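You operate a simulated robot arm through the tools that you are given. There is no shell and no other tool. Be economical: measure what you need, move in short steps, check, and stop when the job is done.

Carry out the task below with a simulated robot arm. There is one attempt and no reset: what you move stays moved.

TASK
Set the white slide to L, clamp it and stand the L block in the gap.
Fine: loosen the blue star knob first; tighten it before the block goes in.
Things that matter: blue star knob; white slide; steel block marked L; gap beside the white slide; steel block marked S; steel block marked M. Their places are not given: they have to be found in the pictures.

It is judged by the outcome, as a careful person would: the job done as asked, and still so three seconds after it is handed in. It fails if anything else is knocked over, pushed out of place, dropped, spilled or broken.

THE ROBOT
A 6-joint arm with a two-finger parallel gripper, fixed in place. Base frame: the origin is at the foot of the arm, x ahead of it, y to its left, z up; the work surface is at about z = 0. Lengths are in mm, angles in degrees, forces in N, time in s.
With the tool pointing down near the work surface it reaches from about 140 to 580 mm from the base axis. Its first joint turns from -66.0 to 66.0 degrees. Payload 2.1 kg.
Tool frame: the origin (TCP) lies between the finger pads and is the grasp point; the fingertips stand 30 mm ahead of it; z points along the fingers, y is the line along which they close. The gripper opens to 94 mm. The fingers are 28 mm wide and 10 mm thick; the gripper's body (50 by 96 mm) begins 55 mm behind the TCP.
Orientation is that of the tool frame in the base frame, as a unit quaternion [x, y, z, w]. With the fingers straight down and closing along the base's y, the tool's x points along the base's -x, its y along +y and its z along -z.

THE INTERFACE
- The arm moves only by the tool step_arm. Its argument "deltas" is text: rows parted by semicolons, each of 7 numbers parted by spaces: the shift along the base's x, y, z in mm, then the turn, a rotation vector about the base's x, y, z in degrees, then the gripper command, from -1 (fully open) to 1 (shut), values between in proportion. In form: dx dy dz wx wy wz hand; .... A call has 1 to 8 rows; each row shifts and turns the commanded pose from where the row before left it. A row lasts 0.2 s, in which the tool goes at most 50 mm and 8.6 degrees; a call with a longer step from one row to the next is refused whole, and so is a gripper value outside its range. A pose out of reach is approached as far as the arm can. The call stops where the force on the tool passes 70 N (or 10 N more than at its start, if that is more) or the arm is blocked; 0.2 s more then pass. The fingers move at their own pace (about 72 mm/s each) and stop on an object; they squeeze with about 41 N. The grip force told is the motor's: it shows also when the fingers shut on nothing. Time passes only in rows, and 0.2 s behind the last, so rows that do not move let the fingers close. It gives the time, the measured TCP pose, the force on the tool (base axes), the opening and the grip force at its end, in the units of the frame above (readings bear some noise), and new pictures: "show" is both (left out), scene, wrist or none.
- Cameras (640 x 400 px; columns grow to the right, rows downward): "scene" is fixed at [55.2, -371.7, 488]; the picture's right is [0.79, -0.61, 0.00], its down [-0.31, -0.40, -0.86] and it looks along [0.53, 0.68, -0.51] (base axes); focal length 372 px, centre (320, 200). "wrist" rides on the gripper at [-37, 0, -58] in the tool frame; the picture's right is [0.00, -1.00, 0.00], its down [0.97, 0.00, -0.24] and it looks along [0.24, 0.00, 0.97] (tool axes); focal length 218 px, centre (320, 200).
- measure_at(camera, pixels): for up to 12 pixels [column, row] of the newest picture of that camera ("zoom" is the newest enlarged one), the place [x, y, z] in the base frame of the surface seen there, good to about 2 mm. No time passes.
- inspect(camera, box): a new picture of the part [left, top, right, bottom] of that camera's present view, enlarged. No time passes.
- finish_job(): hands the job in; it is judged then, once.

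Work in short steps. Measure before you move; look again where a grasp or a placing could have gone wrong, and mend it. You have 80 turns and 120 pictures in all, the two below and enlarged ones among them. Open the gripper and draw the arm clear of the work before you hand the job in, unless the task says otherwise; then end with one line.

The tools are called after ">>>" by a JSON object that holds its "api" and its "payload". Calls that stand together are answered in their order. step_arm: Moves the arm, as the interface text tells. Its arguments: {"type":"object","properties":{"deltas":{"type":"string"},"show":{"type":"string","enum":["both","scene","wrist","none"]}},"required":["deltas"]} The other tools are called the same way: measure_at (camera, pixels) gives the place of the surface under pixels of a picture; inspect (camera, box) takes an enlarged picture of a part of a camera's view; finish_job () hands the job in.

At the start:

```text
time_s: 0.0
tool_pos: [361.7, -17.2, 320.0]
tcp_rot: [0.0, 1.0, 0.0, 0.001]
contact_force: [1.0, -0.7, 0.2]
gripper_width: 94.1
finger_force: 0.1
```

scene: 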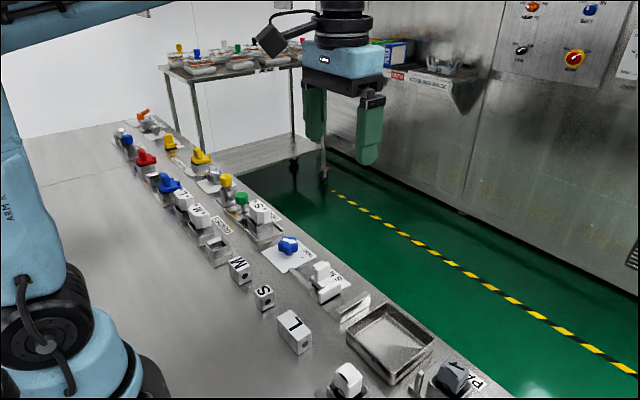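
wrist: 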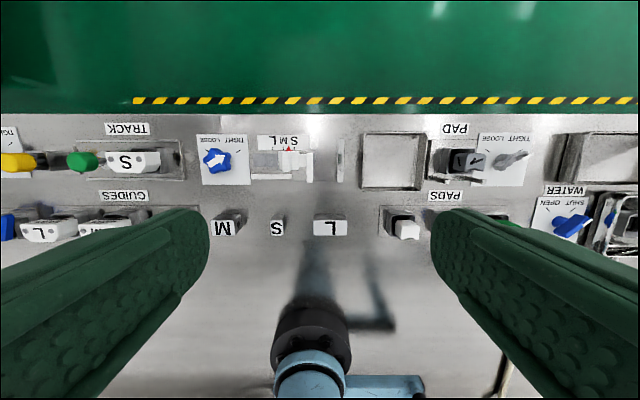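

I'll look closely at the knob, slide and blocks first.

>>> {"api": "inspect", "payload": {"camera": "wrist", "box": [190, 120, 370, 240]}}

>>> {"api": "inspect", "payload": {"camera": "scene", "box": [220, 220, 400, 360]}}

```text
3.33 times, centred on (280, 180) of wrist
```

zoom: 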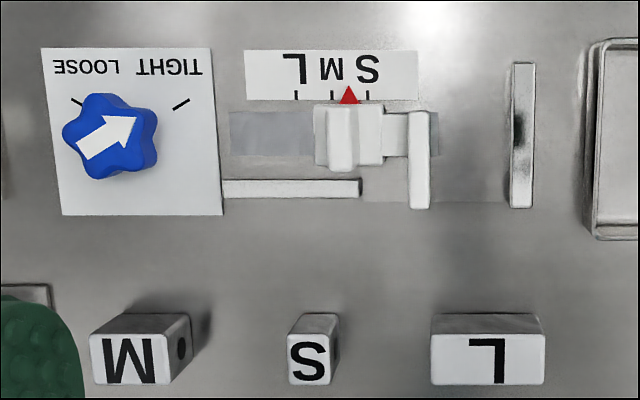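

```text
2.86 times, centred on (310, 290) of scene
```

zoom: 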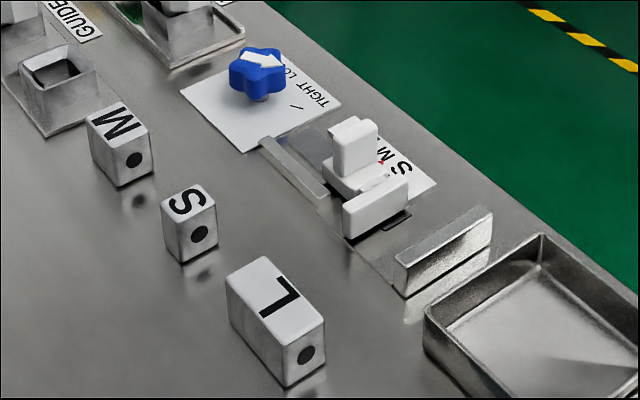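

The knob's arrow is at TIGHT and the slide's pointer is at M. I'll measure the parts in both views.

>>> {"api": "measure_at", "payload": {"camera": "wrist", "pixels": [[217, 160], [241, 151], [210, 149], [286, 160], [307, 165], [307, 178], [337, 155], [337, 178], [331, 228], [312, 220], [347, 220], [290, 148]]}}

>>> {"api": "measure_at", "payload": {"camera": "zoom", "pixels": [[256, 60], [352, 130], [335, 118], [378, 125], [345, 202], [405, 180], [400, 262], [490, 215], [262, 258], [325, 322], [228, 280], [284, 340]]}}

>>> {"api": "inspect", "payload": {"camera": "wrist", "box": [190, 125, 300, 195]}}

```text
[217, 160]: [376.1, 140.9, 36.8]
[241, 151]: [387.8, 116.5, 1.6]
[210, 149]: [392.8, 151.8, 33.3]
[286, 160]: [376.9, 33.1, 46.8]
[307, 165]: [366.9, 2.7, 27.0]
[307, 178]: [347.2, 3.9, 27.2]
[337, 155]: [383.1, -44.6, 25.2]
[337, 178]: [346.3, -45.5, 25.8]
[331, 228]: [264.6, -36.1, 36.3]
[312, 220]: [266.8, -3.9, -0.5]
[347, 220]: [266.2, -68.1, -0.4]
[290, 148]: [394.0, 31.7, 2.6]
```

```text
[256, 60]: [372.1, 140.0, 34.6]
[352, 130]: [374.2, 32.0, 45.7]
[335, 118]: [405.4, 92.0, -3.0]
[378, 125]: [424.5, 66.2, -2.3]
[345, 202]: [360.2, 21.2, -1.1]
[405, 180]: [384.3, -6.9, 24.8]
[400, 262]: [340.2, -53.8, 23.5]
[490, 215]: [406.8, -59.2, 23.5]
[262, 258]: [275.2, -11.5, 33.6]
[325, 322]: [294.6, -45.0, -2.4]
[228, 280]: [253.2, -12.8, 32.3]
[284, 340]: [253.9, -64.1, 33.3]
```

```text
5.71 times, centred on (245, 160) of wrist
```

zoom: 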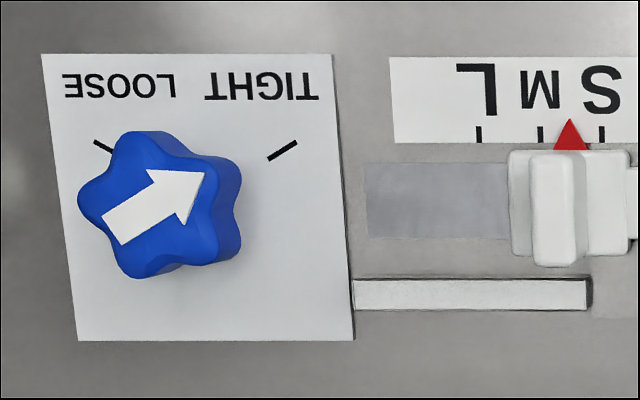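

Knob is around (375,140), top z≈36, its arrow aligned with a lobe. I move above it with yaw -42° so the fingers close on a lobe/valley line.

>>> {"api": "step_arm", "payload": {"deltas": "2.6 31.4 -30 0 0 -8.4 -1;2.6 31.4 -30 0 0 -8.4 -1;2.6 31.4 -30 0 0 -8.4 -1;2.6 31.4 -30 0 0 -8.4 -1;2.6 31.4 -30 0 0 -8.4 -1;0 0 -20 0 0 0 -1"}}

```text
time_s: 1.4
tool_pos: [372.4, 138.7, 150.9]
tcp_rot: [0.359, 0.933, 0.0, 0.001]
contact_force: [0.4, -0.2, 0.0]
gripper_width: 94.1
finger_force: 0.2
```

scene: 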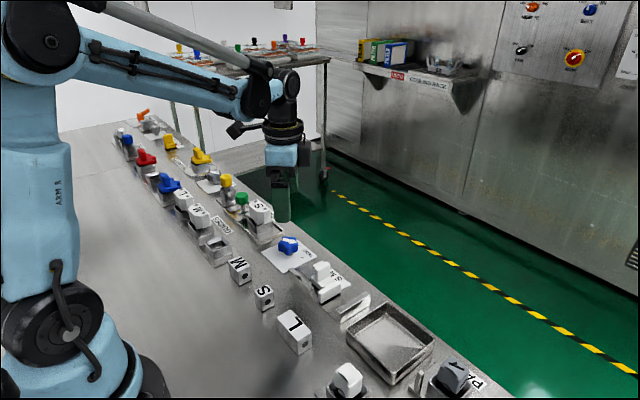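
wrist: 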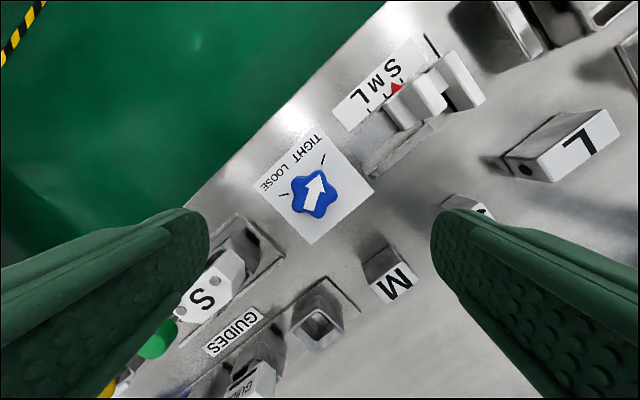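

>>> {"api": "inspect", "payload": {"camera": "wrist", "box": [260, 140, 370, 245]}}

>>> {"api": "measure_at", "payload": {"camera": "wrist", "pixels": [[315, 194], [305, 175], [332, 177], [334, 198], [318, 214], [299, 207], [293, 186], [323, 160], [284, 195], [300, 160]]}}

```text
3.81 times, centred on (315, 192) of wrist
```

zoom: 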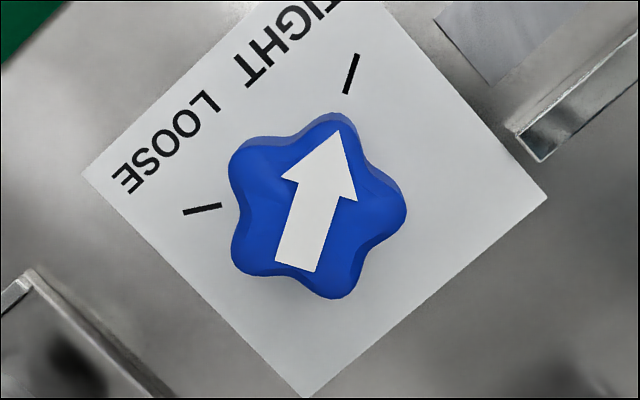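

```text
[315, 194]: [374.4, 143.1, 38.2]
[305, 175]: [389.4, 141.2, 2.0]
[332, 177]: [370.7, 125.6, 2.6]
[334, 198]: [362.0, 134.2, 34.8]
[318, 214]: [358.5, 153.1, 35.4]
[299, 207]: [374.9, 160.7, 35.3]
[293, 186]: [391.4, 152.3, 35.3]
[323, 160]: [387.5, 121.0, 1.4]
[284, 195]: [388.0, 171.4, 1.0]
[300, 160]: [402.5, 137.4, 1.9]
```

Knob centre ≈(374.5,145). A lobe faces the right finger. I lower with the fingers partly closed to 60 mm.

>>> {"api": "step_arm", "payload": {"deltas": "0.9 5 0 0 0 0 -0.28;0 0 -35 0 0 0 -0.28;0 0 -35 0 0 0 -0.28;0 0 -20 0 0 0 -0.28;0 0 -14 0 0 0 -0.28"}}

```text
time_s: 2.6
tool_pos: [375.7, 142.5, 46.1]
tcp_rot: [0.358, 0.934, 0.0, 0.001]
contact_force: [0.7, -0.4, -0.1]
gripper_width: 60.5
finger_force: 0.0
```

scene: 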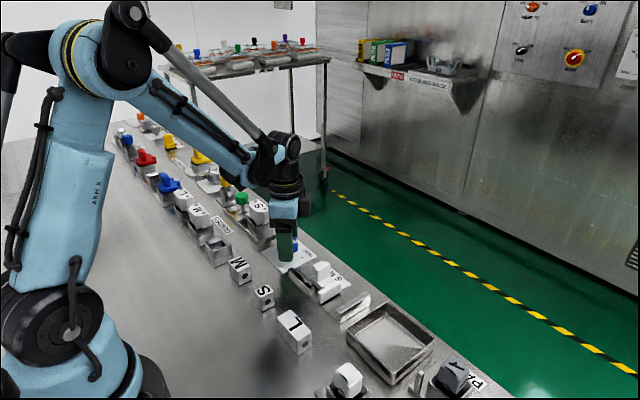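
wrist: 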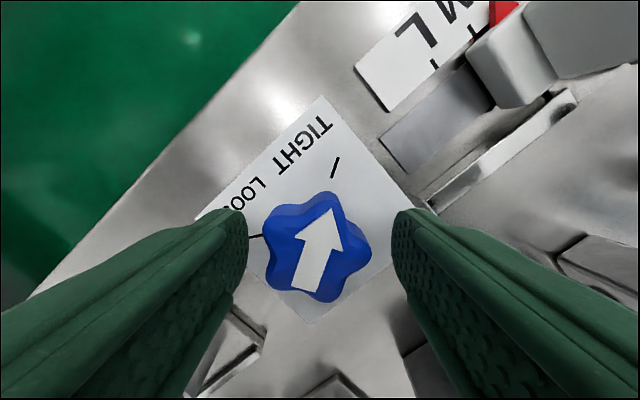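

Knob at (317,252) is centred between the fingers; close on it.

>>> {"api": "step_arm", "payload": {"deltas": "0 0 0 0 0 0 1;0 0 0 0 0 0 1;0 0 0 0 0 0 1", "show": "wrist"}}

```text
time_s: 3.4
tool_pos: [376.2, 144.7, 45.6]
tcp_rot: [0.358, 0.934, 0.003, 0.002]
contact_force: [23.1, 23.0, -18.9]
gripper_width: 38.2
finger_force: 45.6
```

wrist: 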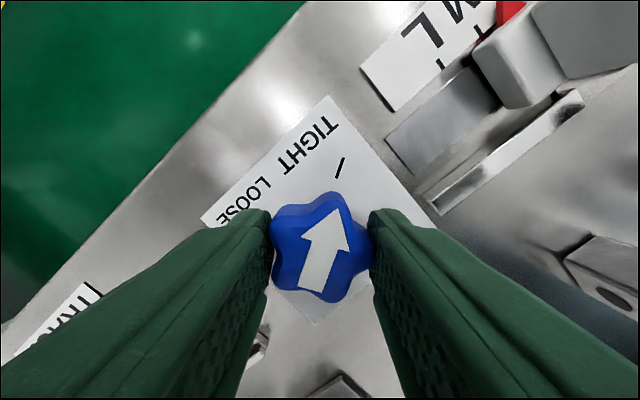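

The force (23,23) shows the arm is about 2 mm off along the closing axis; I ease it over and start turning.

>>> {"api": "step_arm", "payload": {"deltas": "1.5 1.5 0 0 0 0 1;0 0 0 0 0 0 1", "show": "none"}}

```text
time_s: 4.0
tool_pos: [375.9, 144.3, 45.4]
tcp_rot: [0.359, 0.933, 0.0, 0.0]
contact_force: [8.0, 14.8, -39.8]
gripper_width: 38.1
finger_force: 44.8
```

>>> {"api": "step_arm", "payload": {"deltas": "0.5 0.8 -1 0 0 0 1;0 0 0 0 0 0 1", "show": "none"}}

```text
time_s: 4.6
tool_pos: [375.4, 144.2, 45.8]
tcp_rot: [0.359, 0.933, -0.003, -0.001]
contact_force: [-8.8, -0.3, -8.2]
gripper_width: 38.2
finger_force: 45.4
```

>>> {"api": "step_arm", "payload": {"deltas": "0.2 -0.1 0 0 0 8.5 1;0.25 -0.06 0 0 0 8.5 1;0.25 -0.06 0 0 0 8.5 1;0.25 0 0 0 0 8.5 1", "show": "wrist"}}

```text
time_s: 5.6
tool_pos: [377.0, 145.2, 46.4]
tcp_rot: [0.067, 0.998, -0.001, -0.005]
contact_force: [-31.5, -7.6, 12.4]
gripper_width: 38.4
finger_force: 45.7
```

wrist: 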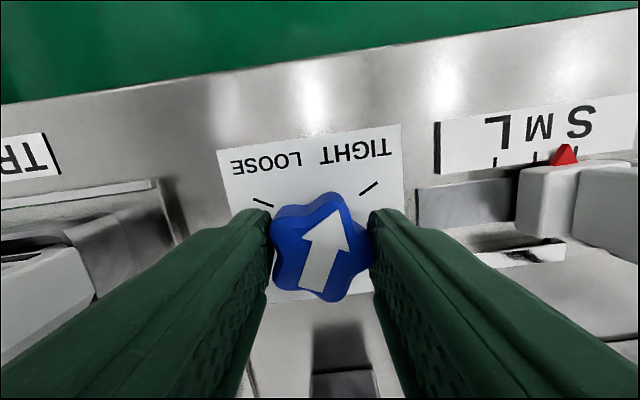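

The knob follows. I correct x by -1.5 mm and keep turning.

>>> {"api": "step_arm", "payload": {"deltas": "-1.7 -0.3 0.3 0 0 8.5 1;0 0 0 0 0 8.5 1;0.2 0 0 0 0 8.5 1;0.2 0.1 0 0 0 8.5 1", "show": "none"}}

>>> {"api": "step_arm", "payload": {"deltas": "0 0 0 0 0 8.5 1;0 0.1 0 0 0 8.5 1;0 0.1 0 0 0 8.5 1", "show": "wrist"}}

```text
time_s: 6.6
tool_pos: [375.1, 145.8, 45.8]
tcp_rot: [-0.226, 0.974, -0.001, 0.0]
contact_force: [-15.5, -10.3, 0.8]
gripper_width: 38.1
finger_force: 45.5
```

```text
time_s: 7.4
tool_pos: [376.0, 146.0, 46.0]
tcp_rot: [-0.435, 0.901, 0.0, -0.002]
contact_force: [-19.6, -8.4, 36.2]
gripper_width: 38.3
finger_force: 45.3
```

wrist: 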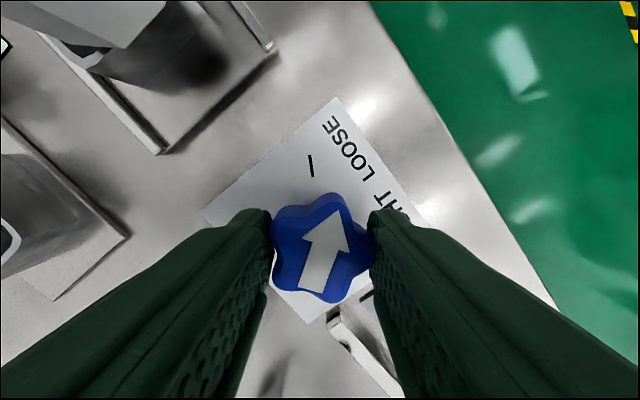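

>>> {"api": "step_arm", "payload": {"deltas": "-0.8 -0.3 0.7 0 0 8.5 1;0 0 0 0 0 8.5 1;0 0 0 0 0 8.5 1;0 0 0 0 0 1 1", "show": "wrist"}}

```text
time_s: 8.4
tool_pos: [375.3, 147.5, 46.9]
tcp_rot: [-0.63, 0.777, 0.0, 0.001]
contact_force: [-11.5, -0.9, 11.5]
gripper_width: 38.2
finger_force: 45.2
```

wrist: 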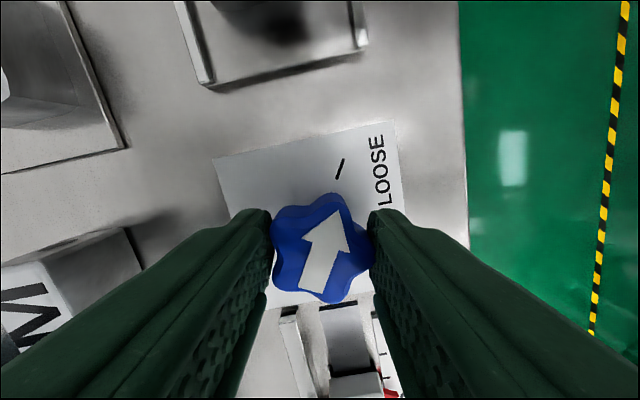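

The arrow is at LOOSE (same view relative to its tick as at the start). Release, rise, unwind and move towards the slide.

>>> {"api": "step_arm", "payload": {"deltas": "0 0 0 0 0 0 -0.28;0 0 0 0 0 0 -0.28;0 0 20 0 0 0 -0.28;0 0 40 0 0 0 -0.28;0 -10 30 0 0 -8 -0.28;0 -10 20 0 0 -8 -0.28;0 -10 0 0 0 -8 -0.28;0 -10 0 0 0 -8 -0.28", "show": "none"}}

>>> {"api": "step_arm", "payload": {"deltas": "0 -10 0 0 0 -8 -0.5;0 -10 0 0 0 -8 -0.5;0 -10 0 0 0 -8 -0.5;0 -10 0 0 0 -8 -0.5;0 -10 0 0 0 -8 -0.5;0 -24 0 0 0 -6 -0.5"}}

```text
time_s: 10.2
tool_pos: [377.8, 107.1, 157.0]
tcp_rot: [-0.39, 0.921, 0.001, 0.001]
contact_force: [-0.8, -0.9, 0.1]
gripper_width: 60.4
finger_force: 0.1
```

```text
time_s: 11.6
tool_pos: [374.9, 31.1, 158.5]
tcp_rot: [0.001, 1.0, 0.0, 0.001]
contact_force: [-0.1, -1.0, 0.0]
gripper_width: 70.6
finger_force: 0.1
```

scene: 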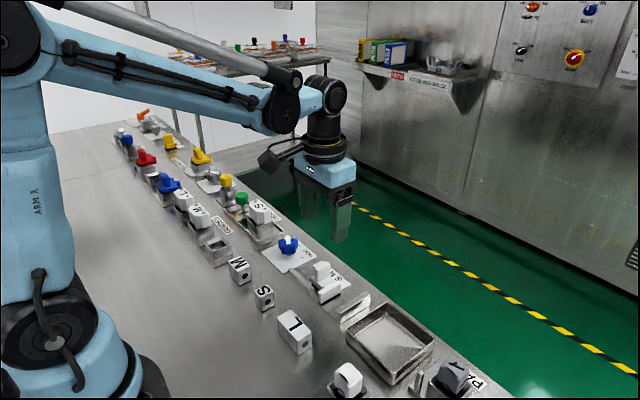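
wrist: 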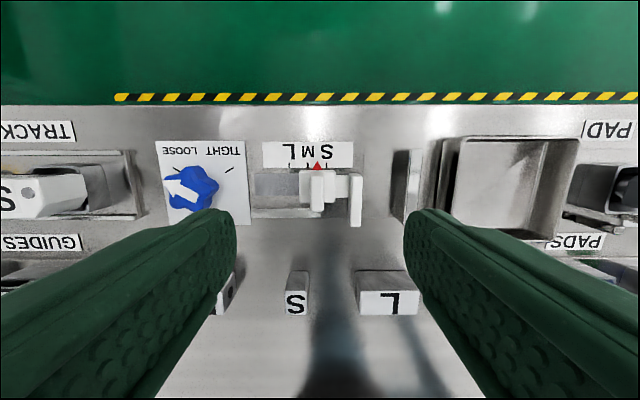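

>>> {"api": "inspect", "payload": {"camera": "wrist", "box": [230, 130, 430, 255]}}

>>> {"api": "measure_at", "payload": {"camera": "wrist", "pixels": [[317, 172], [314, 190], [320, 190], [317, 206], [317, 165], [355, 178], [355, 220], [350, 200], [361, 200], [397, 155], [397, 215], [404, 190]]}}

```text
3.20 times, centred on (330, 192) of wrist
```

zoom: 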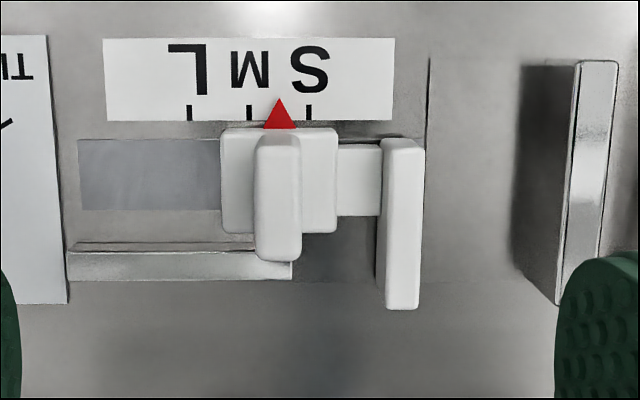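

```text
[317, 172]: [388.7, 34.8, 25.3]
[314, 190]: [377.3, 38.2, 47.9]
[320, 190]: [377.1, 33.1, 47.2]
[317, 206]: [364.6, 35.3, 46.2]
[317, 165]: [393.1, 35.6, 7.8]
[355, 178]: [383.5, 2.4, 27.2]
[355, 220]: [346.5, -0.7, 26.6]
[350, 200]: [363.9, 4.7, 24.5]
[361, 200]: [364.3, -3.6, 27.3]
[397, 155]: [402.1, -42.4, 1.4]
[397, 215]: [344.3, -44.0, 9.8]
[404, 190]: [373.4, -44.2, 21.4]
```

>>> {"api": "measure_at", "payload": {"camera": "zoom", "pixels": [[190, 112], [250, 112], [310, 112], [280, 101], [280, 115], [257, 200], [301, 200], [421, 200], [384, 250], [572, 150], [564, 240], [280, 180]]}}

```text
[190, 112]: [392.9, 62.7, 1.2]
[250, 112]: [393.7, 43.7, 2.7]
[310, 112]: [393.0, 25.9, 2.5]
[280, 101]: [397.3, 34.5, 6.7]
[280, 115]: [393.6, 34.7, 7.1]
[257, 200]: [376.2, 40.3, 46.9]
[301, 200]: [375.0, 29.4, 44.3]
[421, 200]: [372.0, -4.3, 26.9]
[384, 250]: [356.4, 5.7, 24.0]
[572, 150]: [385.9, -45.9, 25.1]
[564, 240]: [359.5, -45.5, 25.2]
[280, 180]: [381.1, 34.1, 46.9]
```

Pointer y≈34.6, L tick y≈62.6, so +28 mm needed. Handle centre (377,34.8), top z 47; lower to grip above the jaw (z 27).

>>> {"api": "step_arm", "payload": {"deltas": "1 3.3 -30 0 0 0 0.1;0 0 -40 0 0 0 0.1;0 0 -26 0 0 0 0.1;0 0 0 0 0 0 0.1", "show": "wrist"}}

```text
time_s: 12.6
tool_pos: [377.8, 36.8, 59.4]
tcp_rot: [0.0, 1.0, 0.0, 0.001]
contact_force: [0.2, 0.4, 0.5]
gripper_width: 42.4
finger_force: 0.1
```

wrist: 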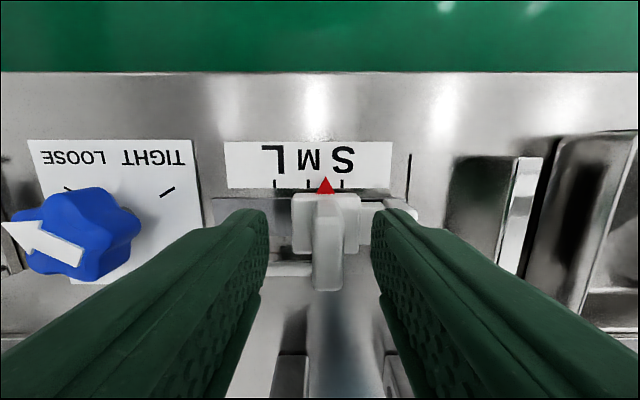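

>>> {"api": "step_arm", "payload": {"deltas": "0 -2 1 0 0 0 0.1;0 0 0 0 0 0 0.9;0 0 0 0 0 0 0.9;0 0 0 0 0 0 0.9", "show": "wrist"}}

```text
time_s: 13.6
tool_pos: [377.0, 34.7, 61.2]
tcp_rot: [0.0, 1.0, 0.0, 0.001]
contact_force: [-0.3, -2.1, -3.6]
gripper_width: 11.7
finger_force: 45.0
```

wrist: 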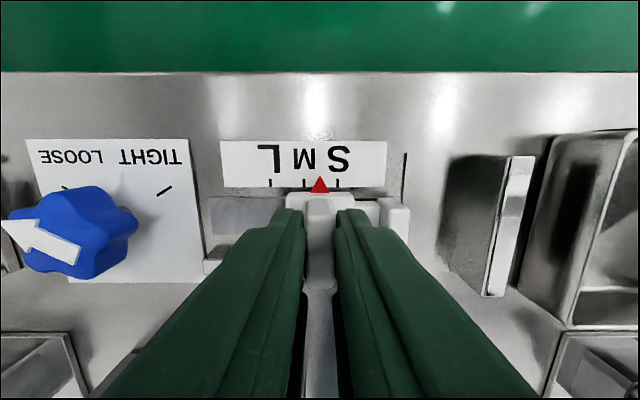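

Gripped the handle. Slide it +27.5 mm in y.

>>> {"api": "step_arm", "payload": {"deltas": "0 5 0 0 0 0 0.9;0 6 0 0 0 0 0.9;0 6 0 0 0 0 0.9;0 6 0 0 0 0 0.9;0 4.5 0 0 0 0 0.9;0 0 0 0 0 0 0.9", "show": "wrist"}}

>>> {"api": "inspect", "payload": {"camera": "wrist", "box": [230, 130, 430, 255]}}

```text
time_s: 15.0
tool_pos: [376.7, 61.6, 61.9]
tcp_rot: [0.0, 1.0, 0.001, -0.001]
contact_force: [-6.9, -0.4, -28.2]
gripper_width: 11.8
finger_force: 44.8
```

wrist: 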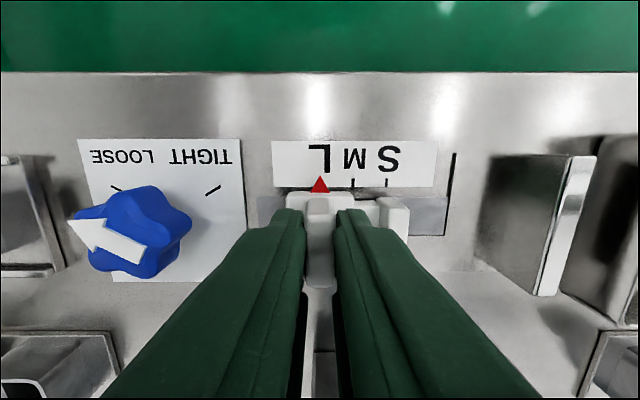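

```text
3.20 times, centred on (330, 192) of wrist
```

zoom: 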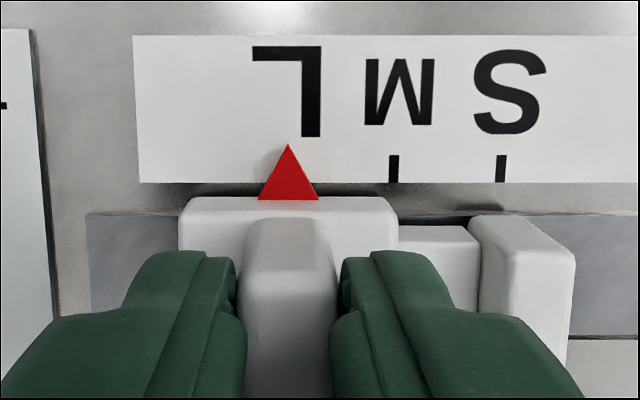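

The pointer tip (288) sits right at the L tick's place (M 394, S 501, so L ≈287). Release, rise, and return to the knob with yaw +78°.

>>> {"api": "step_arm", "payload": {"deltas": "0 0 0 0 0 0 0.3;0 0 0 0 0 0 0.3;0 0 20 0 0 0 0.1;0 0 35 0 0 0 -0.28;0 8 35 0 0 7.8 -0.28;0 8 0 0 0 7.8 -0.28;0 8 0 0 0 7.8 -0.28;0 8 0 0 0 7.8 -0.28", "show": "wrist"}}

>>> {"api": "step_arm", "payload": {"deltas": "0 8 0 0 0 7.8 -0.28;0 8 0 0 0 7.8 -0.28;0 8 0 0 0 7.8 -0.28;0 8 0 0 0 7.8 -0.28;0 8 0 0 0 7.8 -0.28;0 12 0 0 0 7.8 -0.28;0 0 0 0 0 0 -0.28", "show": "both"}}

```text
time_s: 16.8
tool_pos: [376.3, 94.1, 154.2]
tcp_rot: [-0.27, 0.963, 0.001, 0.001]
contact_force: [1.3, -0.7, 0.7]
gripper_width: 60.1
finger_force: 0.0
```

wrist: 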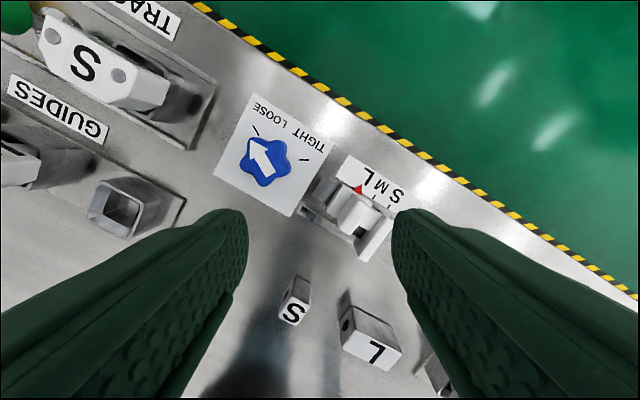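

```text
time_s: 18.4
tool_pos: [375.8, 143.5, 151.7]
tcp_rot: [-0.63, 0.777, 0.001, 0.001]
contact_force: [0.1, -0.1, 0.9]
gripper_width: 60.4
finger_force: 0.0
```

scene: 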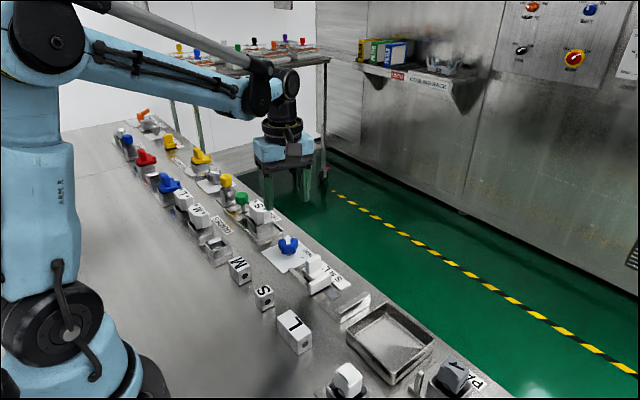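
wrist: 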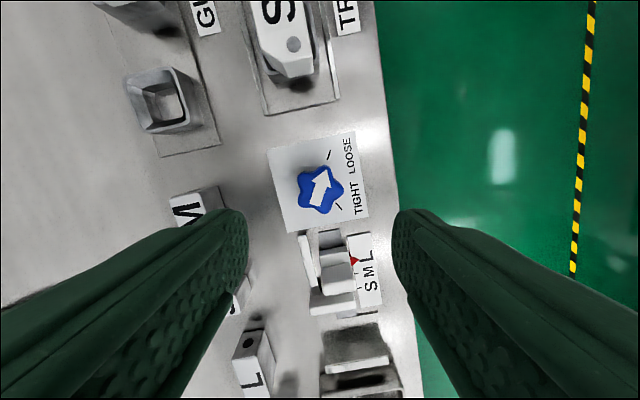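

>>> {"api": "step_arm", "payload": {"deltas": "0 3.2 -35 0 0 0 -0.28;0 0 -35 0 0 0 -0.28;0 0 -35 0 0 0 -0.28;0 0 0 0 0 0 -0.28", "show": "wrist"}}

```text
time_s: 19.4
tool_pos: [377.6, 144.6, 44.4]
tcp_rot: [-0.629, 0.777, 0.001, 0.002]
contact_force: [0.3, -0.3, -0.3]
gripper_width: 60.4
finger_force: 0.0
```

wrist: 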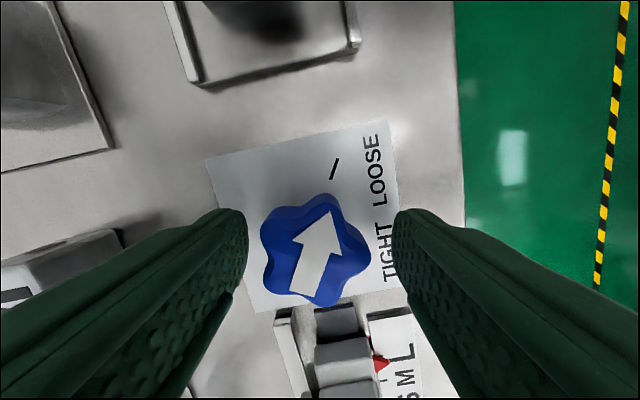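

>>> {"api": "step_arm", "payload": {"deltas": "-1.8 0.6 1 0 0 0 -0.28;0 0 0 0 0 0 1;0 0 0 0 0 0 1;0 0 0 0 0 0 1", "show": "none"}}

```text
time_s: 20.4
tool_pos: [374.7, 146.7, 45.9]
tcp_rot: [-0.629, 0.777, 0.0, 0.002]
contact_force: [4.8, -1.7, -7.3]
gripper_width: 38.0
finger_force: 44.9
```

Low forces, well centred. Turn back -120° in two stages.

>>> {"api": "step_arm", "payload": {"deltas": "-0.1 -0.2 0 0 0 -8.5 1;-0.15 -0.2 0 0 0 -8.5 1;-0.15 -0.2 0 0 0 -8.5 1;-0.15 -0.2 0 0 0 -8.5 1;-0.2 -0.2 0 0 0 -8.5 1;-0.2 -0.2 0 0 0 -8.5 1", "show": "none"}}

```text
time_s: 21.8
tool_pos: [375.9, 145.0, 47.7]
tcp_rot: [-0.231, 0.973, -0.003, 0.003]
contact_force: [27.7, -16.1, -11.4]
gripper_width: 38.3
finger_force: 45.4
```

>>> {"api": "step_arm", "payload": {"deltas": "1.3 -0.8 -0.2 0 0 -8.5 1;-0.2 0 0 0 0 -8.5 1;-0.2 0 0 0 0 -8.5 1;-0.2 0 0 0 0 -8.5 1", "show": "none"}}

>>> {"api": "step_arm", "payload": {"deltas": "-0.2 0 0 0 0 -8.5 1;-0.2 0 0 0 0 -8.5 1;-0.2 0 0 0 0 -8.5 1;-0.2 0 0 0 0 -8.5 1;0 0 0 0 0 -1 1;0 0 0 0 0 0 1", "show": "wrist"}}

```text
time_s: 22.8
tool_pos: [376.2, 145.5, 46.5]
tcp_rot: [0.063, 0.998, -0.003, 0.001]
contact_force: [16.7, -17.6, 36.6]
gripper_width: 38.5
finger_force: 45.1
```

```text
time_s: 24.2
tool_pos: [375.8, 145.5, 46.4]
tcp_rot: [0.36, 0.933, -0.001, 0.005]
contact_force: [28.5, -12.8, -9.8]
gripper_width: 38.2
finger_force: 44.9
```

wrist: 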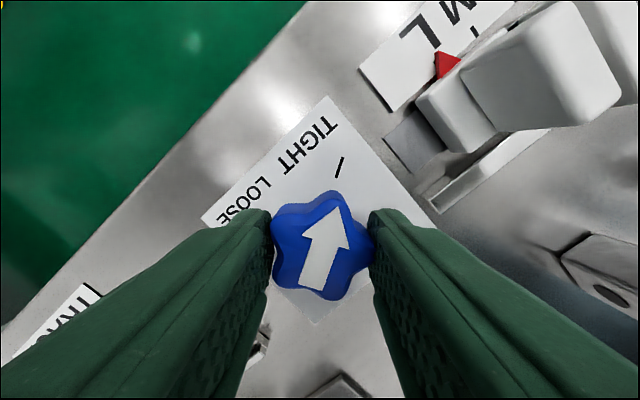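

TIGHT is reached (same picture as at the start). Release and rise, unwinding yaw, then go above the L block.

>>> {"api": "step_arm", "payload": {"deltas": "1 -0.5 0 0 0 0 1;0 0 0 0 0 0 -0.28;0 0 0 0 0 0 -0.28;0 0 25 0 0 0 -0.28;0 0 40 0 0 0 -0.28;-6 -15 40 0 0 8.4 -0.5;-6 -15 10 0 0 8.4 -0.5;-6 -15 0 0 0 8.4 -0.5", "show": "none"}}

>>> {"api": "step_arm", "payload": {"deltas": "-6 -15 0 0 0 8.4 -1;-6 -15 0 0 0 8.4 -1;-10 -30 0 0 0 0 -1;-10 -30 0 0 0 0 -1;0 0 0 0 0 0 -1", "show": "both"}}

```text
time_s: 26.0
tool_pos: [356.3, 99.7, 162.3]
tcp_rot: [0.145, 0.989, 0.0, 0.001]
contact_force: [-0.5, -0.6, 0.1]
gripper_width: 70.6
finger_force: 0.0
```

```text
time_s: 27.2
tool_pos: [323.6, 12.3, 164.6]
tcp_rot: [0.0, 1.0, 0.0, 0.0]
contact_force: [0.2, 0.6, 0.1]
gripper_width: 94.3
finger_force: 0.2
```

scene: 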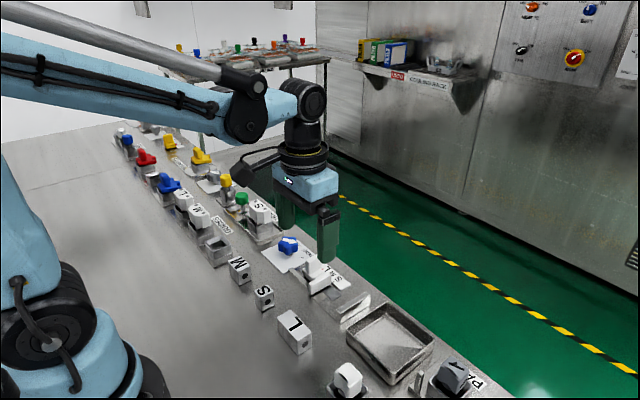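
wrist: 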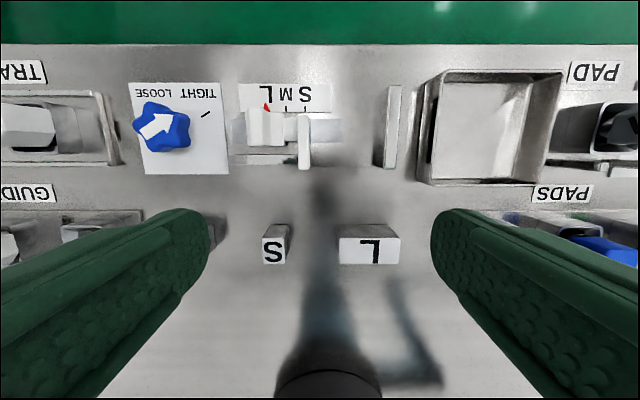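

>>> {"api": "inspect", "payload": {"camera": "wrist", "box": [230, 70, 430, 275]}}

>>> {"api": "measure_at", "payload": {"camera": "wrist", "pixels": [[341, 241], [341, 261], [398, 241], [398, 261], [370, 250], [370, 231], [300, 125], [301, 165], [309, 140], [388, 100], [386, 150], [394, 140]]}}

>>> {"api": "inspect", "payload": {"camera": "scene", "box": [240, 230, 400, 360]}}

```text
1.95 times, centred on (330, 172) of wrist
```

zoom: 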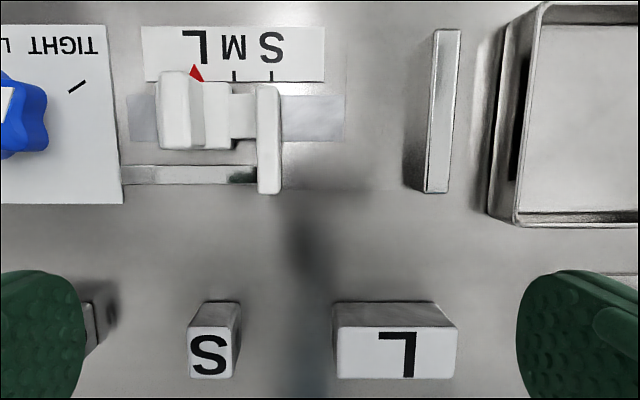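

```text
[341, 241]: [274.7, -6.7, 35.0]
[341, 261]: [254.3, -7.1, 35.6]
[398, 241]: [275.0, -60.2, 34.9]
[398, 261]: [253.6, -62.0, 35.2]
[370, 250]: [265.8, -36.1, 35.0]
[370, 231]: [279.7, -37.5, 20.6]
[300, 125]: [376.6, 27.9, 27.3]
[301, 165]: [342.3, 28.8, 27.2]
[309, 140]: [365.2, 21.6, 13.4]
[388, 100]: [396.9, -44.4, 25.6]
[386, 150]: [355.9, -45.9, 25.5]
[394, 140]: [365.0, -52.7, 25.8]
```

```text
3.08 times, centred on (320, 295) of scene
```

zoom: 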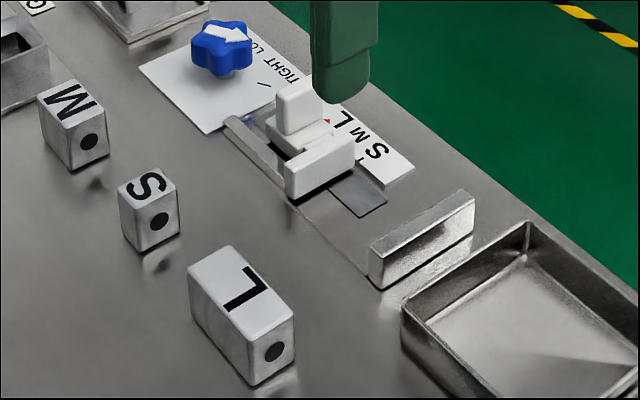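

L block: centre ≈(264.5,-34.5), length ~57 along y, width ~22, top z 35. I measure the gap and ends precisely.

>>> {"api": "measure_at", "payload": {"camera": "scene", "pixels": [[338, 292], [345, 270], [330, 285], [350, 300], [365, 290], [335, 318]]}}

>>> {"api": "measure_at", "payload": {"camera": "zoom", "pixels": [[190, 268], [226, 248], [293, 312], [253, 338], [287, 166], [352, 140], [340, 250], [372, 245], [462, 195], [370, 280], [287, 195], [350, 165]]}}

>>> {"api": "step_arm", "payload": {"deltas": "-7.5 -6 0 0 0 8.4 -1;-7.5 -6 0 0 0 8.4 -1;-7.5 -6 0 0 0 8.4 -1;-7.5 -6 0 0 0 8.4 -1;-7.5 -6 0 0 0 8.4 -1;-7.5 -6 0 0 0 8.4 -1;-7.5 -6 0 0 0 8.4 -1;-7 -6 0 0 0 8.4 -1", "show": "none"}}

>>> {"api": "step_arm", "payload": {"deltas": "0 0 0 0 0 8.4 -1;0 0 0 0 0 8.4 -1;0 0 0 0 0 6 -1;0 0 0 0 0 0 -1", "show": "wrist"}}

```text
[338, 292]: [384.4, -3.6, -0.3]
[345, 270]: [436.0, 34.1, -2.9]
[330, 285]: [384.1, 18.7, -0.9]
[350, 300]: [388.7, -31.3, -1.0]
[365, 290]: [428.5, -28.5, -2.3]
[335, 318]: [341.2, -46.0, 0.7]
```

```text
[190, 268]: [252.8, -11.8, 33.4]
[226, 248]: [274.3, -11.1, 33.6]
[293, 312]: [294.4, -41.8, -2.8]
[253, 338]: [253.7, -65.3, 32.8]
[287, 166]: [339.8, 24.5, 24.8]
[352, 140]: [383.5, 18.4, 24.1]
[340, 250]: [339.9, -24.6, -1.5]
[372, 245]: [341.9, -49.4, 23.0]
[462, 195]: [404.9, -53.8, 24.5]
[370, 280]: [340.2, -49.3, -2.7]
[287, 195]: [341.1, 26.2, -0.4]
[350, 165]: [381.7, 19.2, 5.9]
```

```text
time_s: 29.0
tool_pos: [264.2, -35.8, 162.6]
tcp_rot: [-0.555, 0.832, 0.001, 0.001]
contact_force: [-0.5, -0.1, -0.1]
gripper_width: 93.9
finger_force: 0.1
```

```text
time_s: 30.0
tool_pos: [264.4, -36.5, 163.9]
tcp_rot: [0.708, -0.707, -0.001, -0.002]
contact_force: [1.1, -0.5, 0.0]
gripper_width: 93.9
finger_force: 0.1
```

wrist: 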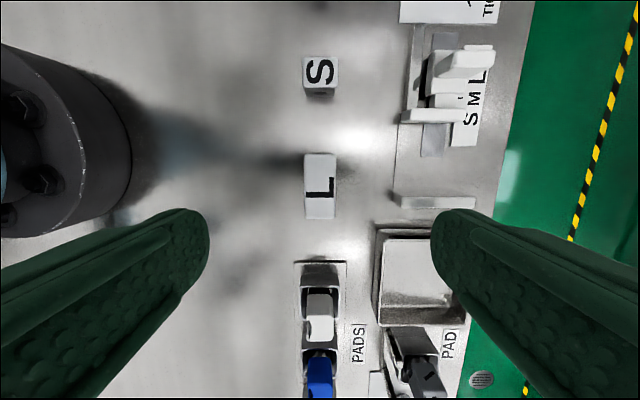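

>>> {"api": "inspect", "payload": {"camera": "wrist", "box": [290, 90, 490, 230]}}

>>> {"api": "measure_at", "payload": {"camera": "wrist", "pixels": [[320, 157], [320, 195], [308, 180], [334, 180], [320, 176], [425, 110], [425, 119], [425, 196], [425, 204], [425, 160]]}}

```text
2.86 times, centred on (390, 160) of wrist
```

zoom: 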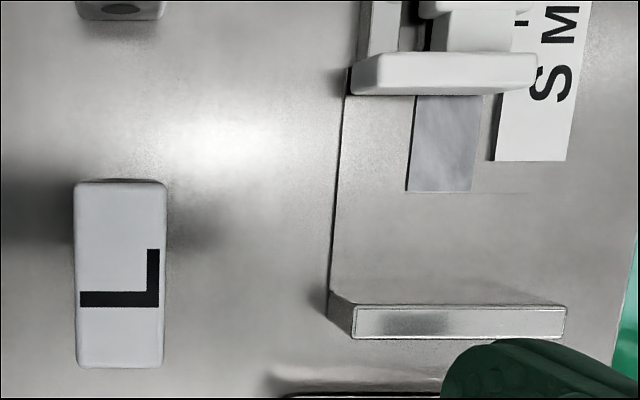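

```text
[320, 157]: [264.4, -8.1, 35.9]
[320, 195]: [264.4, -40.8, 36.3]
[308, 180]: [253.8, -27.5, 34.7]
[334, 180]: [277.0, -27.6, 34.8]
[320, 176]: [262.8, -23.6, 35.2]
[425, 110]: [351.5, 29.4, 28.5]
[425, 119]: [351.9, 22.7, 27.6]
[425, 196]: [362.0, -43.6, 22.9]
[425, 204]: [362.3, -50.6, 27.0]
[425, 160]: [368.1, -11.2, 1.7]
```

>>> {"api": "measure_at", "payload": {"camera": "zoom", "pixels": [[120, 184], [120, 364], [77, 280], [164, 280], [440, 90], [440, 94], [440, 305], [440, 309], [360, 90], [530, 90], [360, 308], [560, 308]]}}

```text
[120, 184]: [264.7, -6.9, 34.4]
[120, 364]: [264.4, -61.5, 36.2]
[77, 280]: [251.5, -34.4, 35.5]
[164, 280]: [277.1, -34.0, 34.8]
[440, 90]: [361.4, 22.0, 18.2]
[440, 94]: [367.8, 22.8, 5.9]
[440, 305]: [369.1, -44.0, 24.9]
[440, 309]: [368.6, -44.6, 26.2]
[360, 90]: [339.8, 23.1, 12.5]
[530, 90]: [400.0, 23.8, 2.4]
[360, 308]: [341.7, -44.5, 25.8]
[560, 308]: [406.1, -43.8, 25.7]
```

Block centre (264.3,-34.3), gap spans y 22.5 to -44.3 (centre -11), x centre ~365. Descend on the block.

>>> {"api": "step_arm", "payload": {"deltas": "0 1.3 -40 0 0 0 -0.6;0 0 -40 0 0 0 -0.6;0 0 -30 0 0 0 -0.6;0 0 -10 0 0 0 -0.6;0 0 0 0 0 0 -0.6", "show": "wrist"}}

```text
time_s: 31.2
tool_pos: [265.3, -34.7, 43.1]
tcp_rot: [0.708, -0.707, -0.001, -0.001]
contact_force: [-0.9, -0.4, -0.2]
gripper_width: 75.4
finger_force: 0.1
```

wrist: 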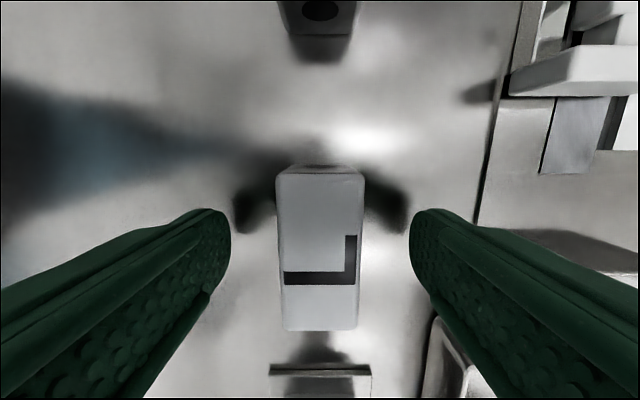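

>>> {"api": "step_arm", "payload": {"deltas": "0 0 -4 0 0 0 -0.6;0 0 0 0 0 0 1;0 0 0 0 0 0 1;0 0 0 0 0 0 1;0 0 0 0 0 0 1", "show": "wrist"}}

```text
time_s: 32.4
tool_pos: [264.5, -34.8, 37.4]
tcp_rot: [0.708, -0.706, 0.0, -0.001]
contact_force: [-0.1, 0.0, 0.4]
gripper_width: 31.7
finger_force: 40.9
```

wrist: 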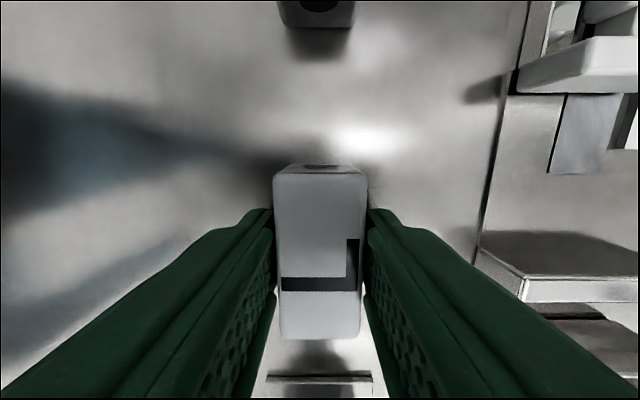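

Gripped (31.7 mm). Lift 60 mm and carry toward the gap centre.

>>> {"api": "step_arm", "payload": {"deltas": "0 0 10 0 0 0 1;0 0 25 0 0 0 1;0 0 25 0 0 0 1;0 0 10 0 0 0 1;20 4.5 0 0 0 0 1;25 6 0 0 0 0 1;25 6 0 0 0 0 1;20 5 0 0 0 0 1", "show": "none"}}

>>> {"api": "step_arm", "payload": {"deltas": "10 2 0 0 0 0 1;0 0 0 0 0 0 1", "show": "both"}}

```text
time_s: 34.2
tool_pos: [354.8, -14.8, 108.2]
tcp_rot: [0.707, -0.707, -0.002, -0.001]
contact_force: [-0.1, 0.2, -3.8]
gripper_width: 32.0
finger_force: 40.9
```

```text
time_s: 34.8
tool_pos: [364.4, -13.7, 107.4]
tcp_rot: [0.707, -0.707, -0.001, 0.0]
contact_force: [-0.3, 0.5, -3.9]
gripper_width: 32.1
finger_force: 40.9
```

scene: 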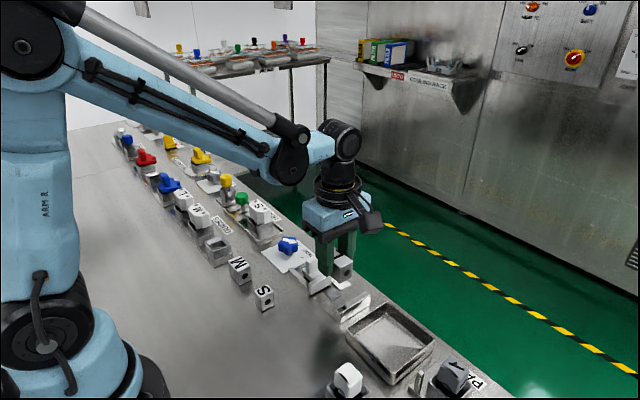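
wrist: 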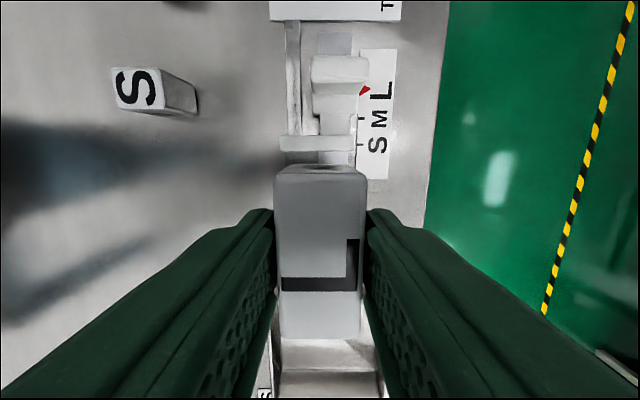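

>>> {"api": "inspect", "payload": {"camera": "wrist", "box": [250, 120, 400, 390]}}

>>> {"api": "measure_at", "payload": {"camera": "wrist", "pixels": [[320, 177], [320, 336], [320, 168], [300, 146], [340, 146], [300, 151], [320, 344], [330, 366], [330, 373], [278, 250], [362, 250]]}}

>>> {"api": "inspect", "payload": {"camera": "scene", "box": [280, 230, 400, 340]}}

```text
1.48 times, centred on (325, 255) of wrist
```

zoom: 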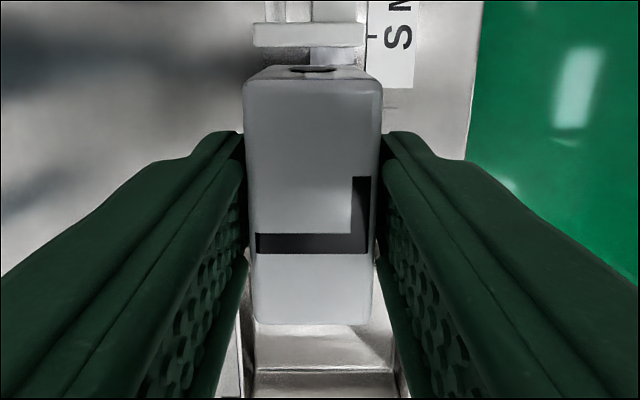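

```text
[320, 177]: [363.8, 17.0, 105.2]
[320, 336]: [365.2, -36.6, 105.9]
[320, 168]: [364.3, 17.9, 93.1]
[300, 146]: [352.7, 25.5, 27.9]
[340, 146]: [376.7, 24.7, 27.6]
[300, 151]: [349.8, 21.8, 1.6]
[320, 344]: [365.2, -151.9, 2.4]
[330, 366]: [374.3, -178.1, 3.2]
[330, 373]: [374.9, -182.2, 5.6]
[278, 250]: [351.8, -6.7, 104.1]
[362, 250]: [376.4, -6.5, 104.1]
```

```text
3.64 times, centred on (340, 285) of scene
```

zoom: 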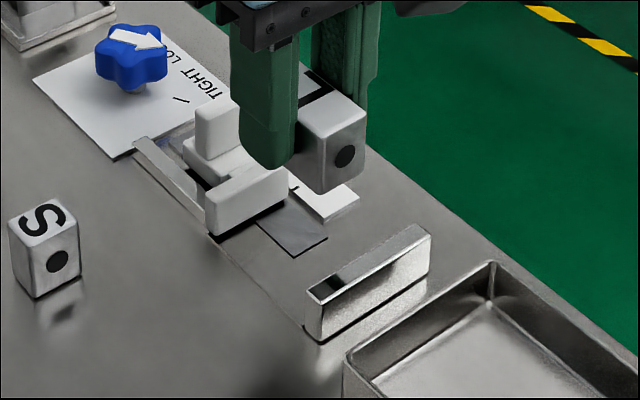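

Block spans y +18 to -37.5, gap 22.5 to -44.3; shift -0.8 in y and lower gently.

>>> {"api": "step_arm", "payload": {"deltas": "0 -0.8 -20 0 0 0 1;0 0 -20 0 0 0 1;0 0 0 0 0 0 1", "show": "both"}}

>>> {"api": "inspect", "payload": {"camera": "scene", "box": [280, 230, 400, 340]}}

```text
time_s: 35.6
tool_pos: [364.7, -13.3, 66.7]
tcp_rot: [0.707, -0.707, 0.0, 0.0]
contact_force: [-0.3, -0.6, -4.5]
gripper_width: 31.9
finger_force: 41.3
```

scene: 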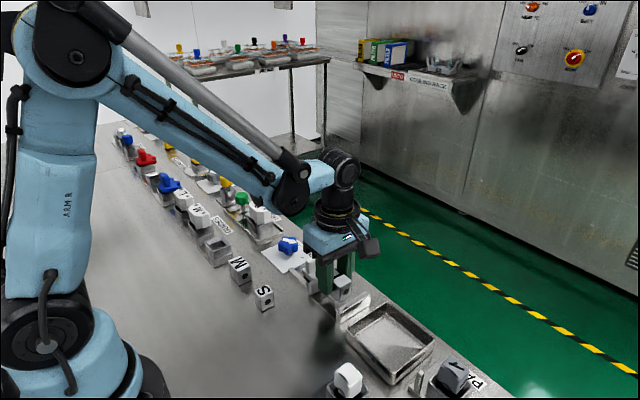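
wrist: 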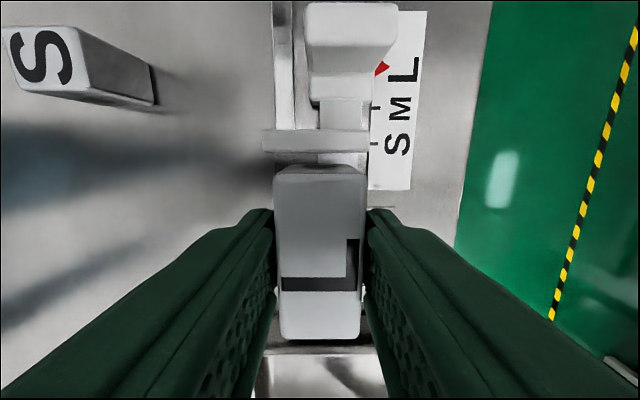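

```text
3.64 times, centred on (340, 285) of scene
```

zoom: 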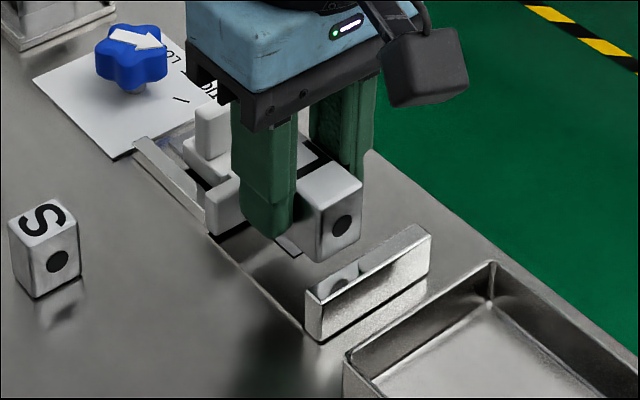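

>>> {"api": "measure_at", "payload": {"camera": "wrist", "pixels": [[320, 176], [320, 168], [300, 150], [290, 148], [320, 336], [300, 354], [340, 354], [300, 362]]}}

>>> {"api": "step_arm", "payload": {"deltas": "0 0 -8 0 0 0 1;0 0 -8 0 0 0 1;0 0 0 0 0 0 1", "show": "wrist"}}

```text
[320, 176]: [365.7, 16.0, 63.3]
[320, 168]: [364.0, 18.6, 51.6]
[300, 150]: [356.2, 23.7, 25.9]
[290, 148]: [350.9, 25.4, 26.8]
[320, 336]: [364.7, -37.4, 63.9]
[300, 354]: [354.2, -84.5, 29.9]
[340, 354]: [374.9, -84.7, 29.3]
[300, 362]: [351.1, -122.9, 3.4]
```

```text
time_s: 36.4
tool_pos: [365.9, -11.5, 50.4]
tcp_rot: [-0.707, 0.707, 0.001, 0.0]
contact_force: [0.4, -0.3, -4.0]
gripper_width: 31.8
finger_force: 40.5
```

wrist: 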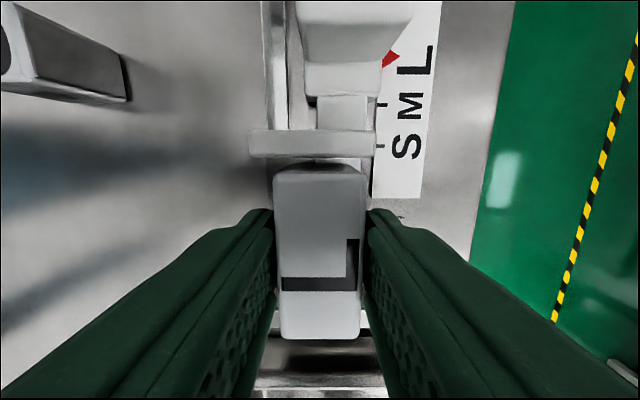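

Both ends are clear; no contact force. Lower the last part gently until it rests.

>>> {"api": "step_arm", "payload": {"deltas": "0 0 -6 0 0 0 1;0 0 -4 0 0 0 1;0 0 -1.5 0 0 0 1;0 0 0 0 0 0 1", "show": "wrist"}}

```text
time_s: 37.4
tool_pos: [365.2, -12.3, 40.5]
tcp_rot: [-0.707, 0.707, 0.002, 0.001]
contact_force: [-0.1, -0.1, -4.7]
gripper_width: 32.0
finger_force: 40.6
```

wrist: 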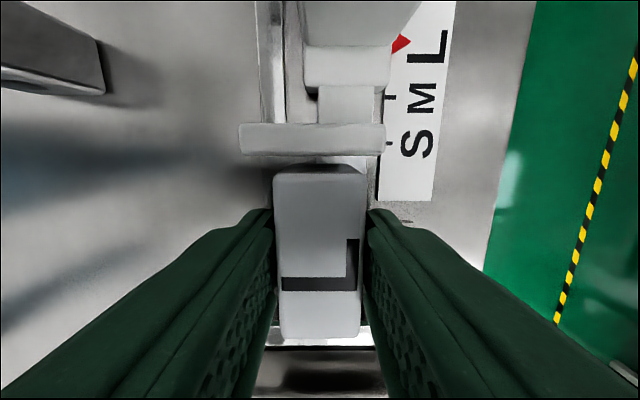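

>>> {"api": "step_arm", "payload": {"deltas": "0 0 -1 0 0 0 1;0 0 -0.7 0 0 0 1;0 0 0 0 0 0 1", "show": "none"}}

```text
time_s: 38.2
tool_pos: [366.6, -12.2, 39.8]
tcp_rot: [0.707, -0.707, 0.0, 0.0]
contact_force: [-3.4, -0.7, 40.8]
gripper_width: 32.6
finger_force: 40.9
```

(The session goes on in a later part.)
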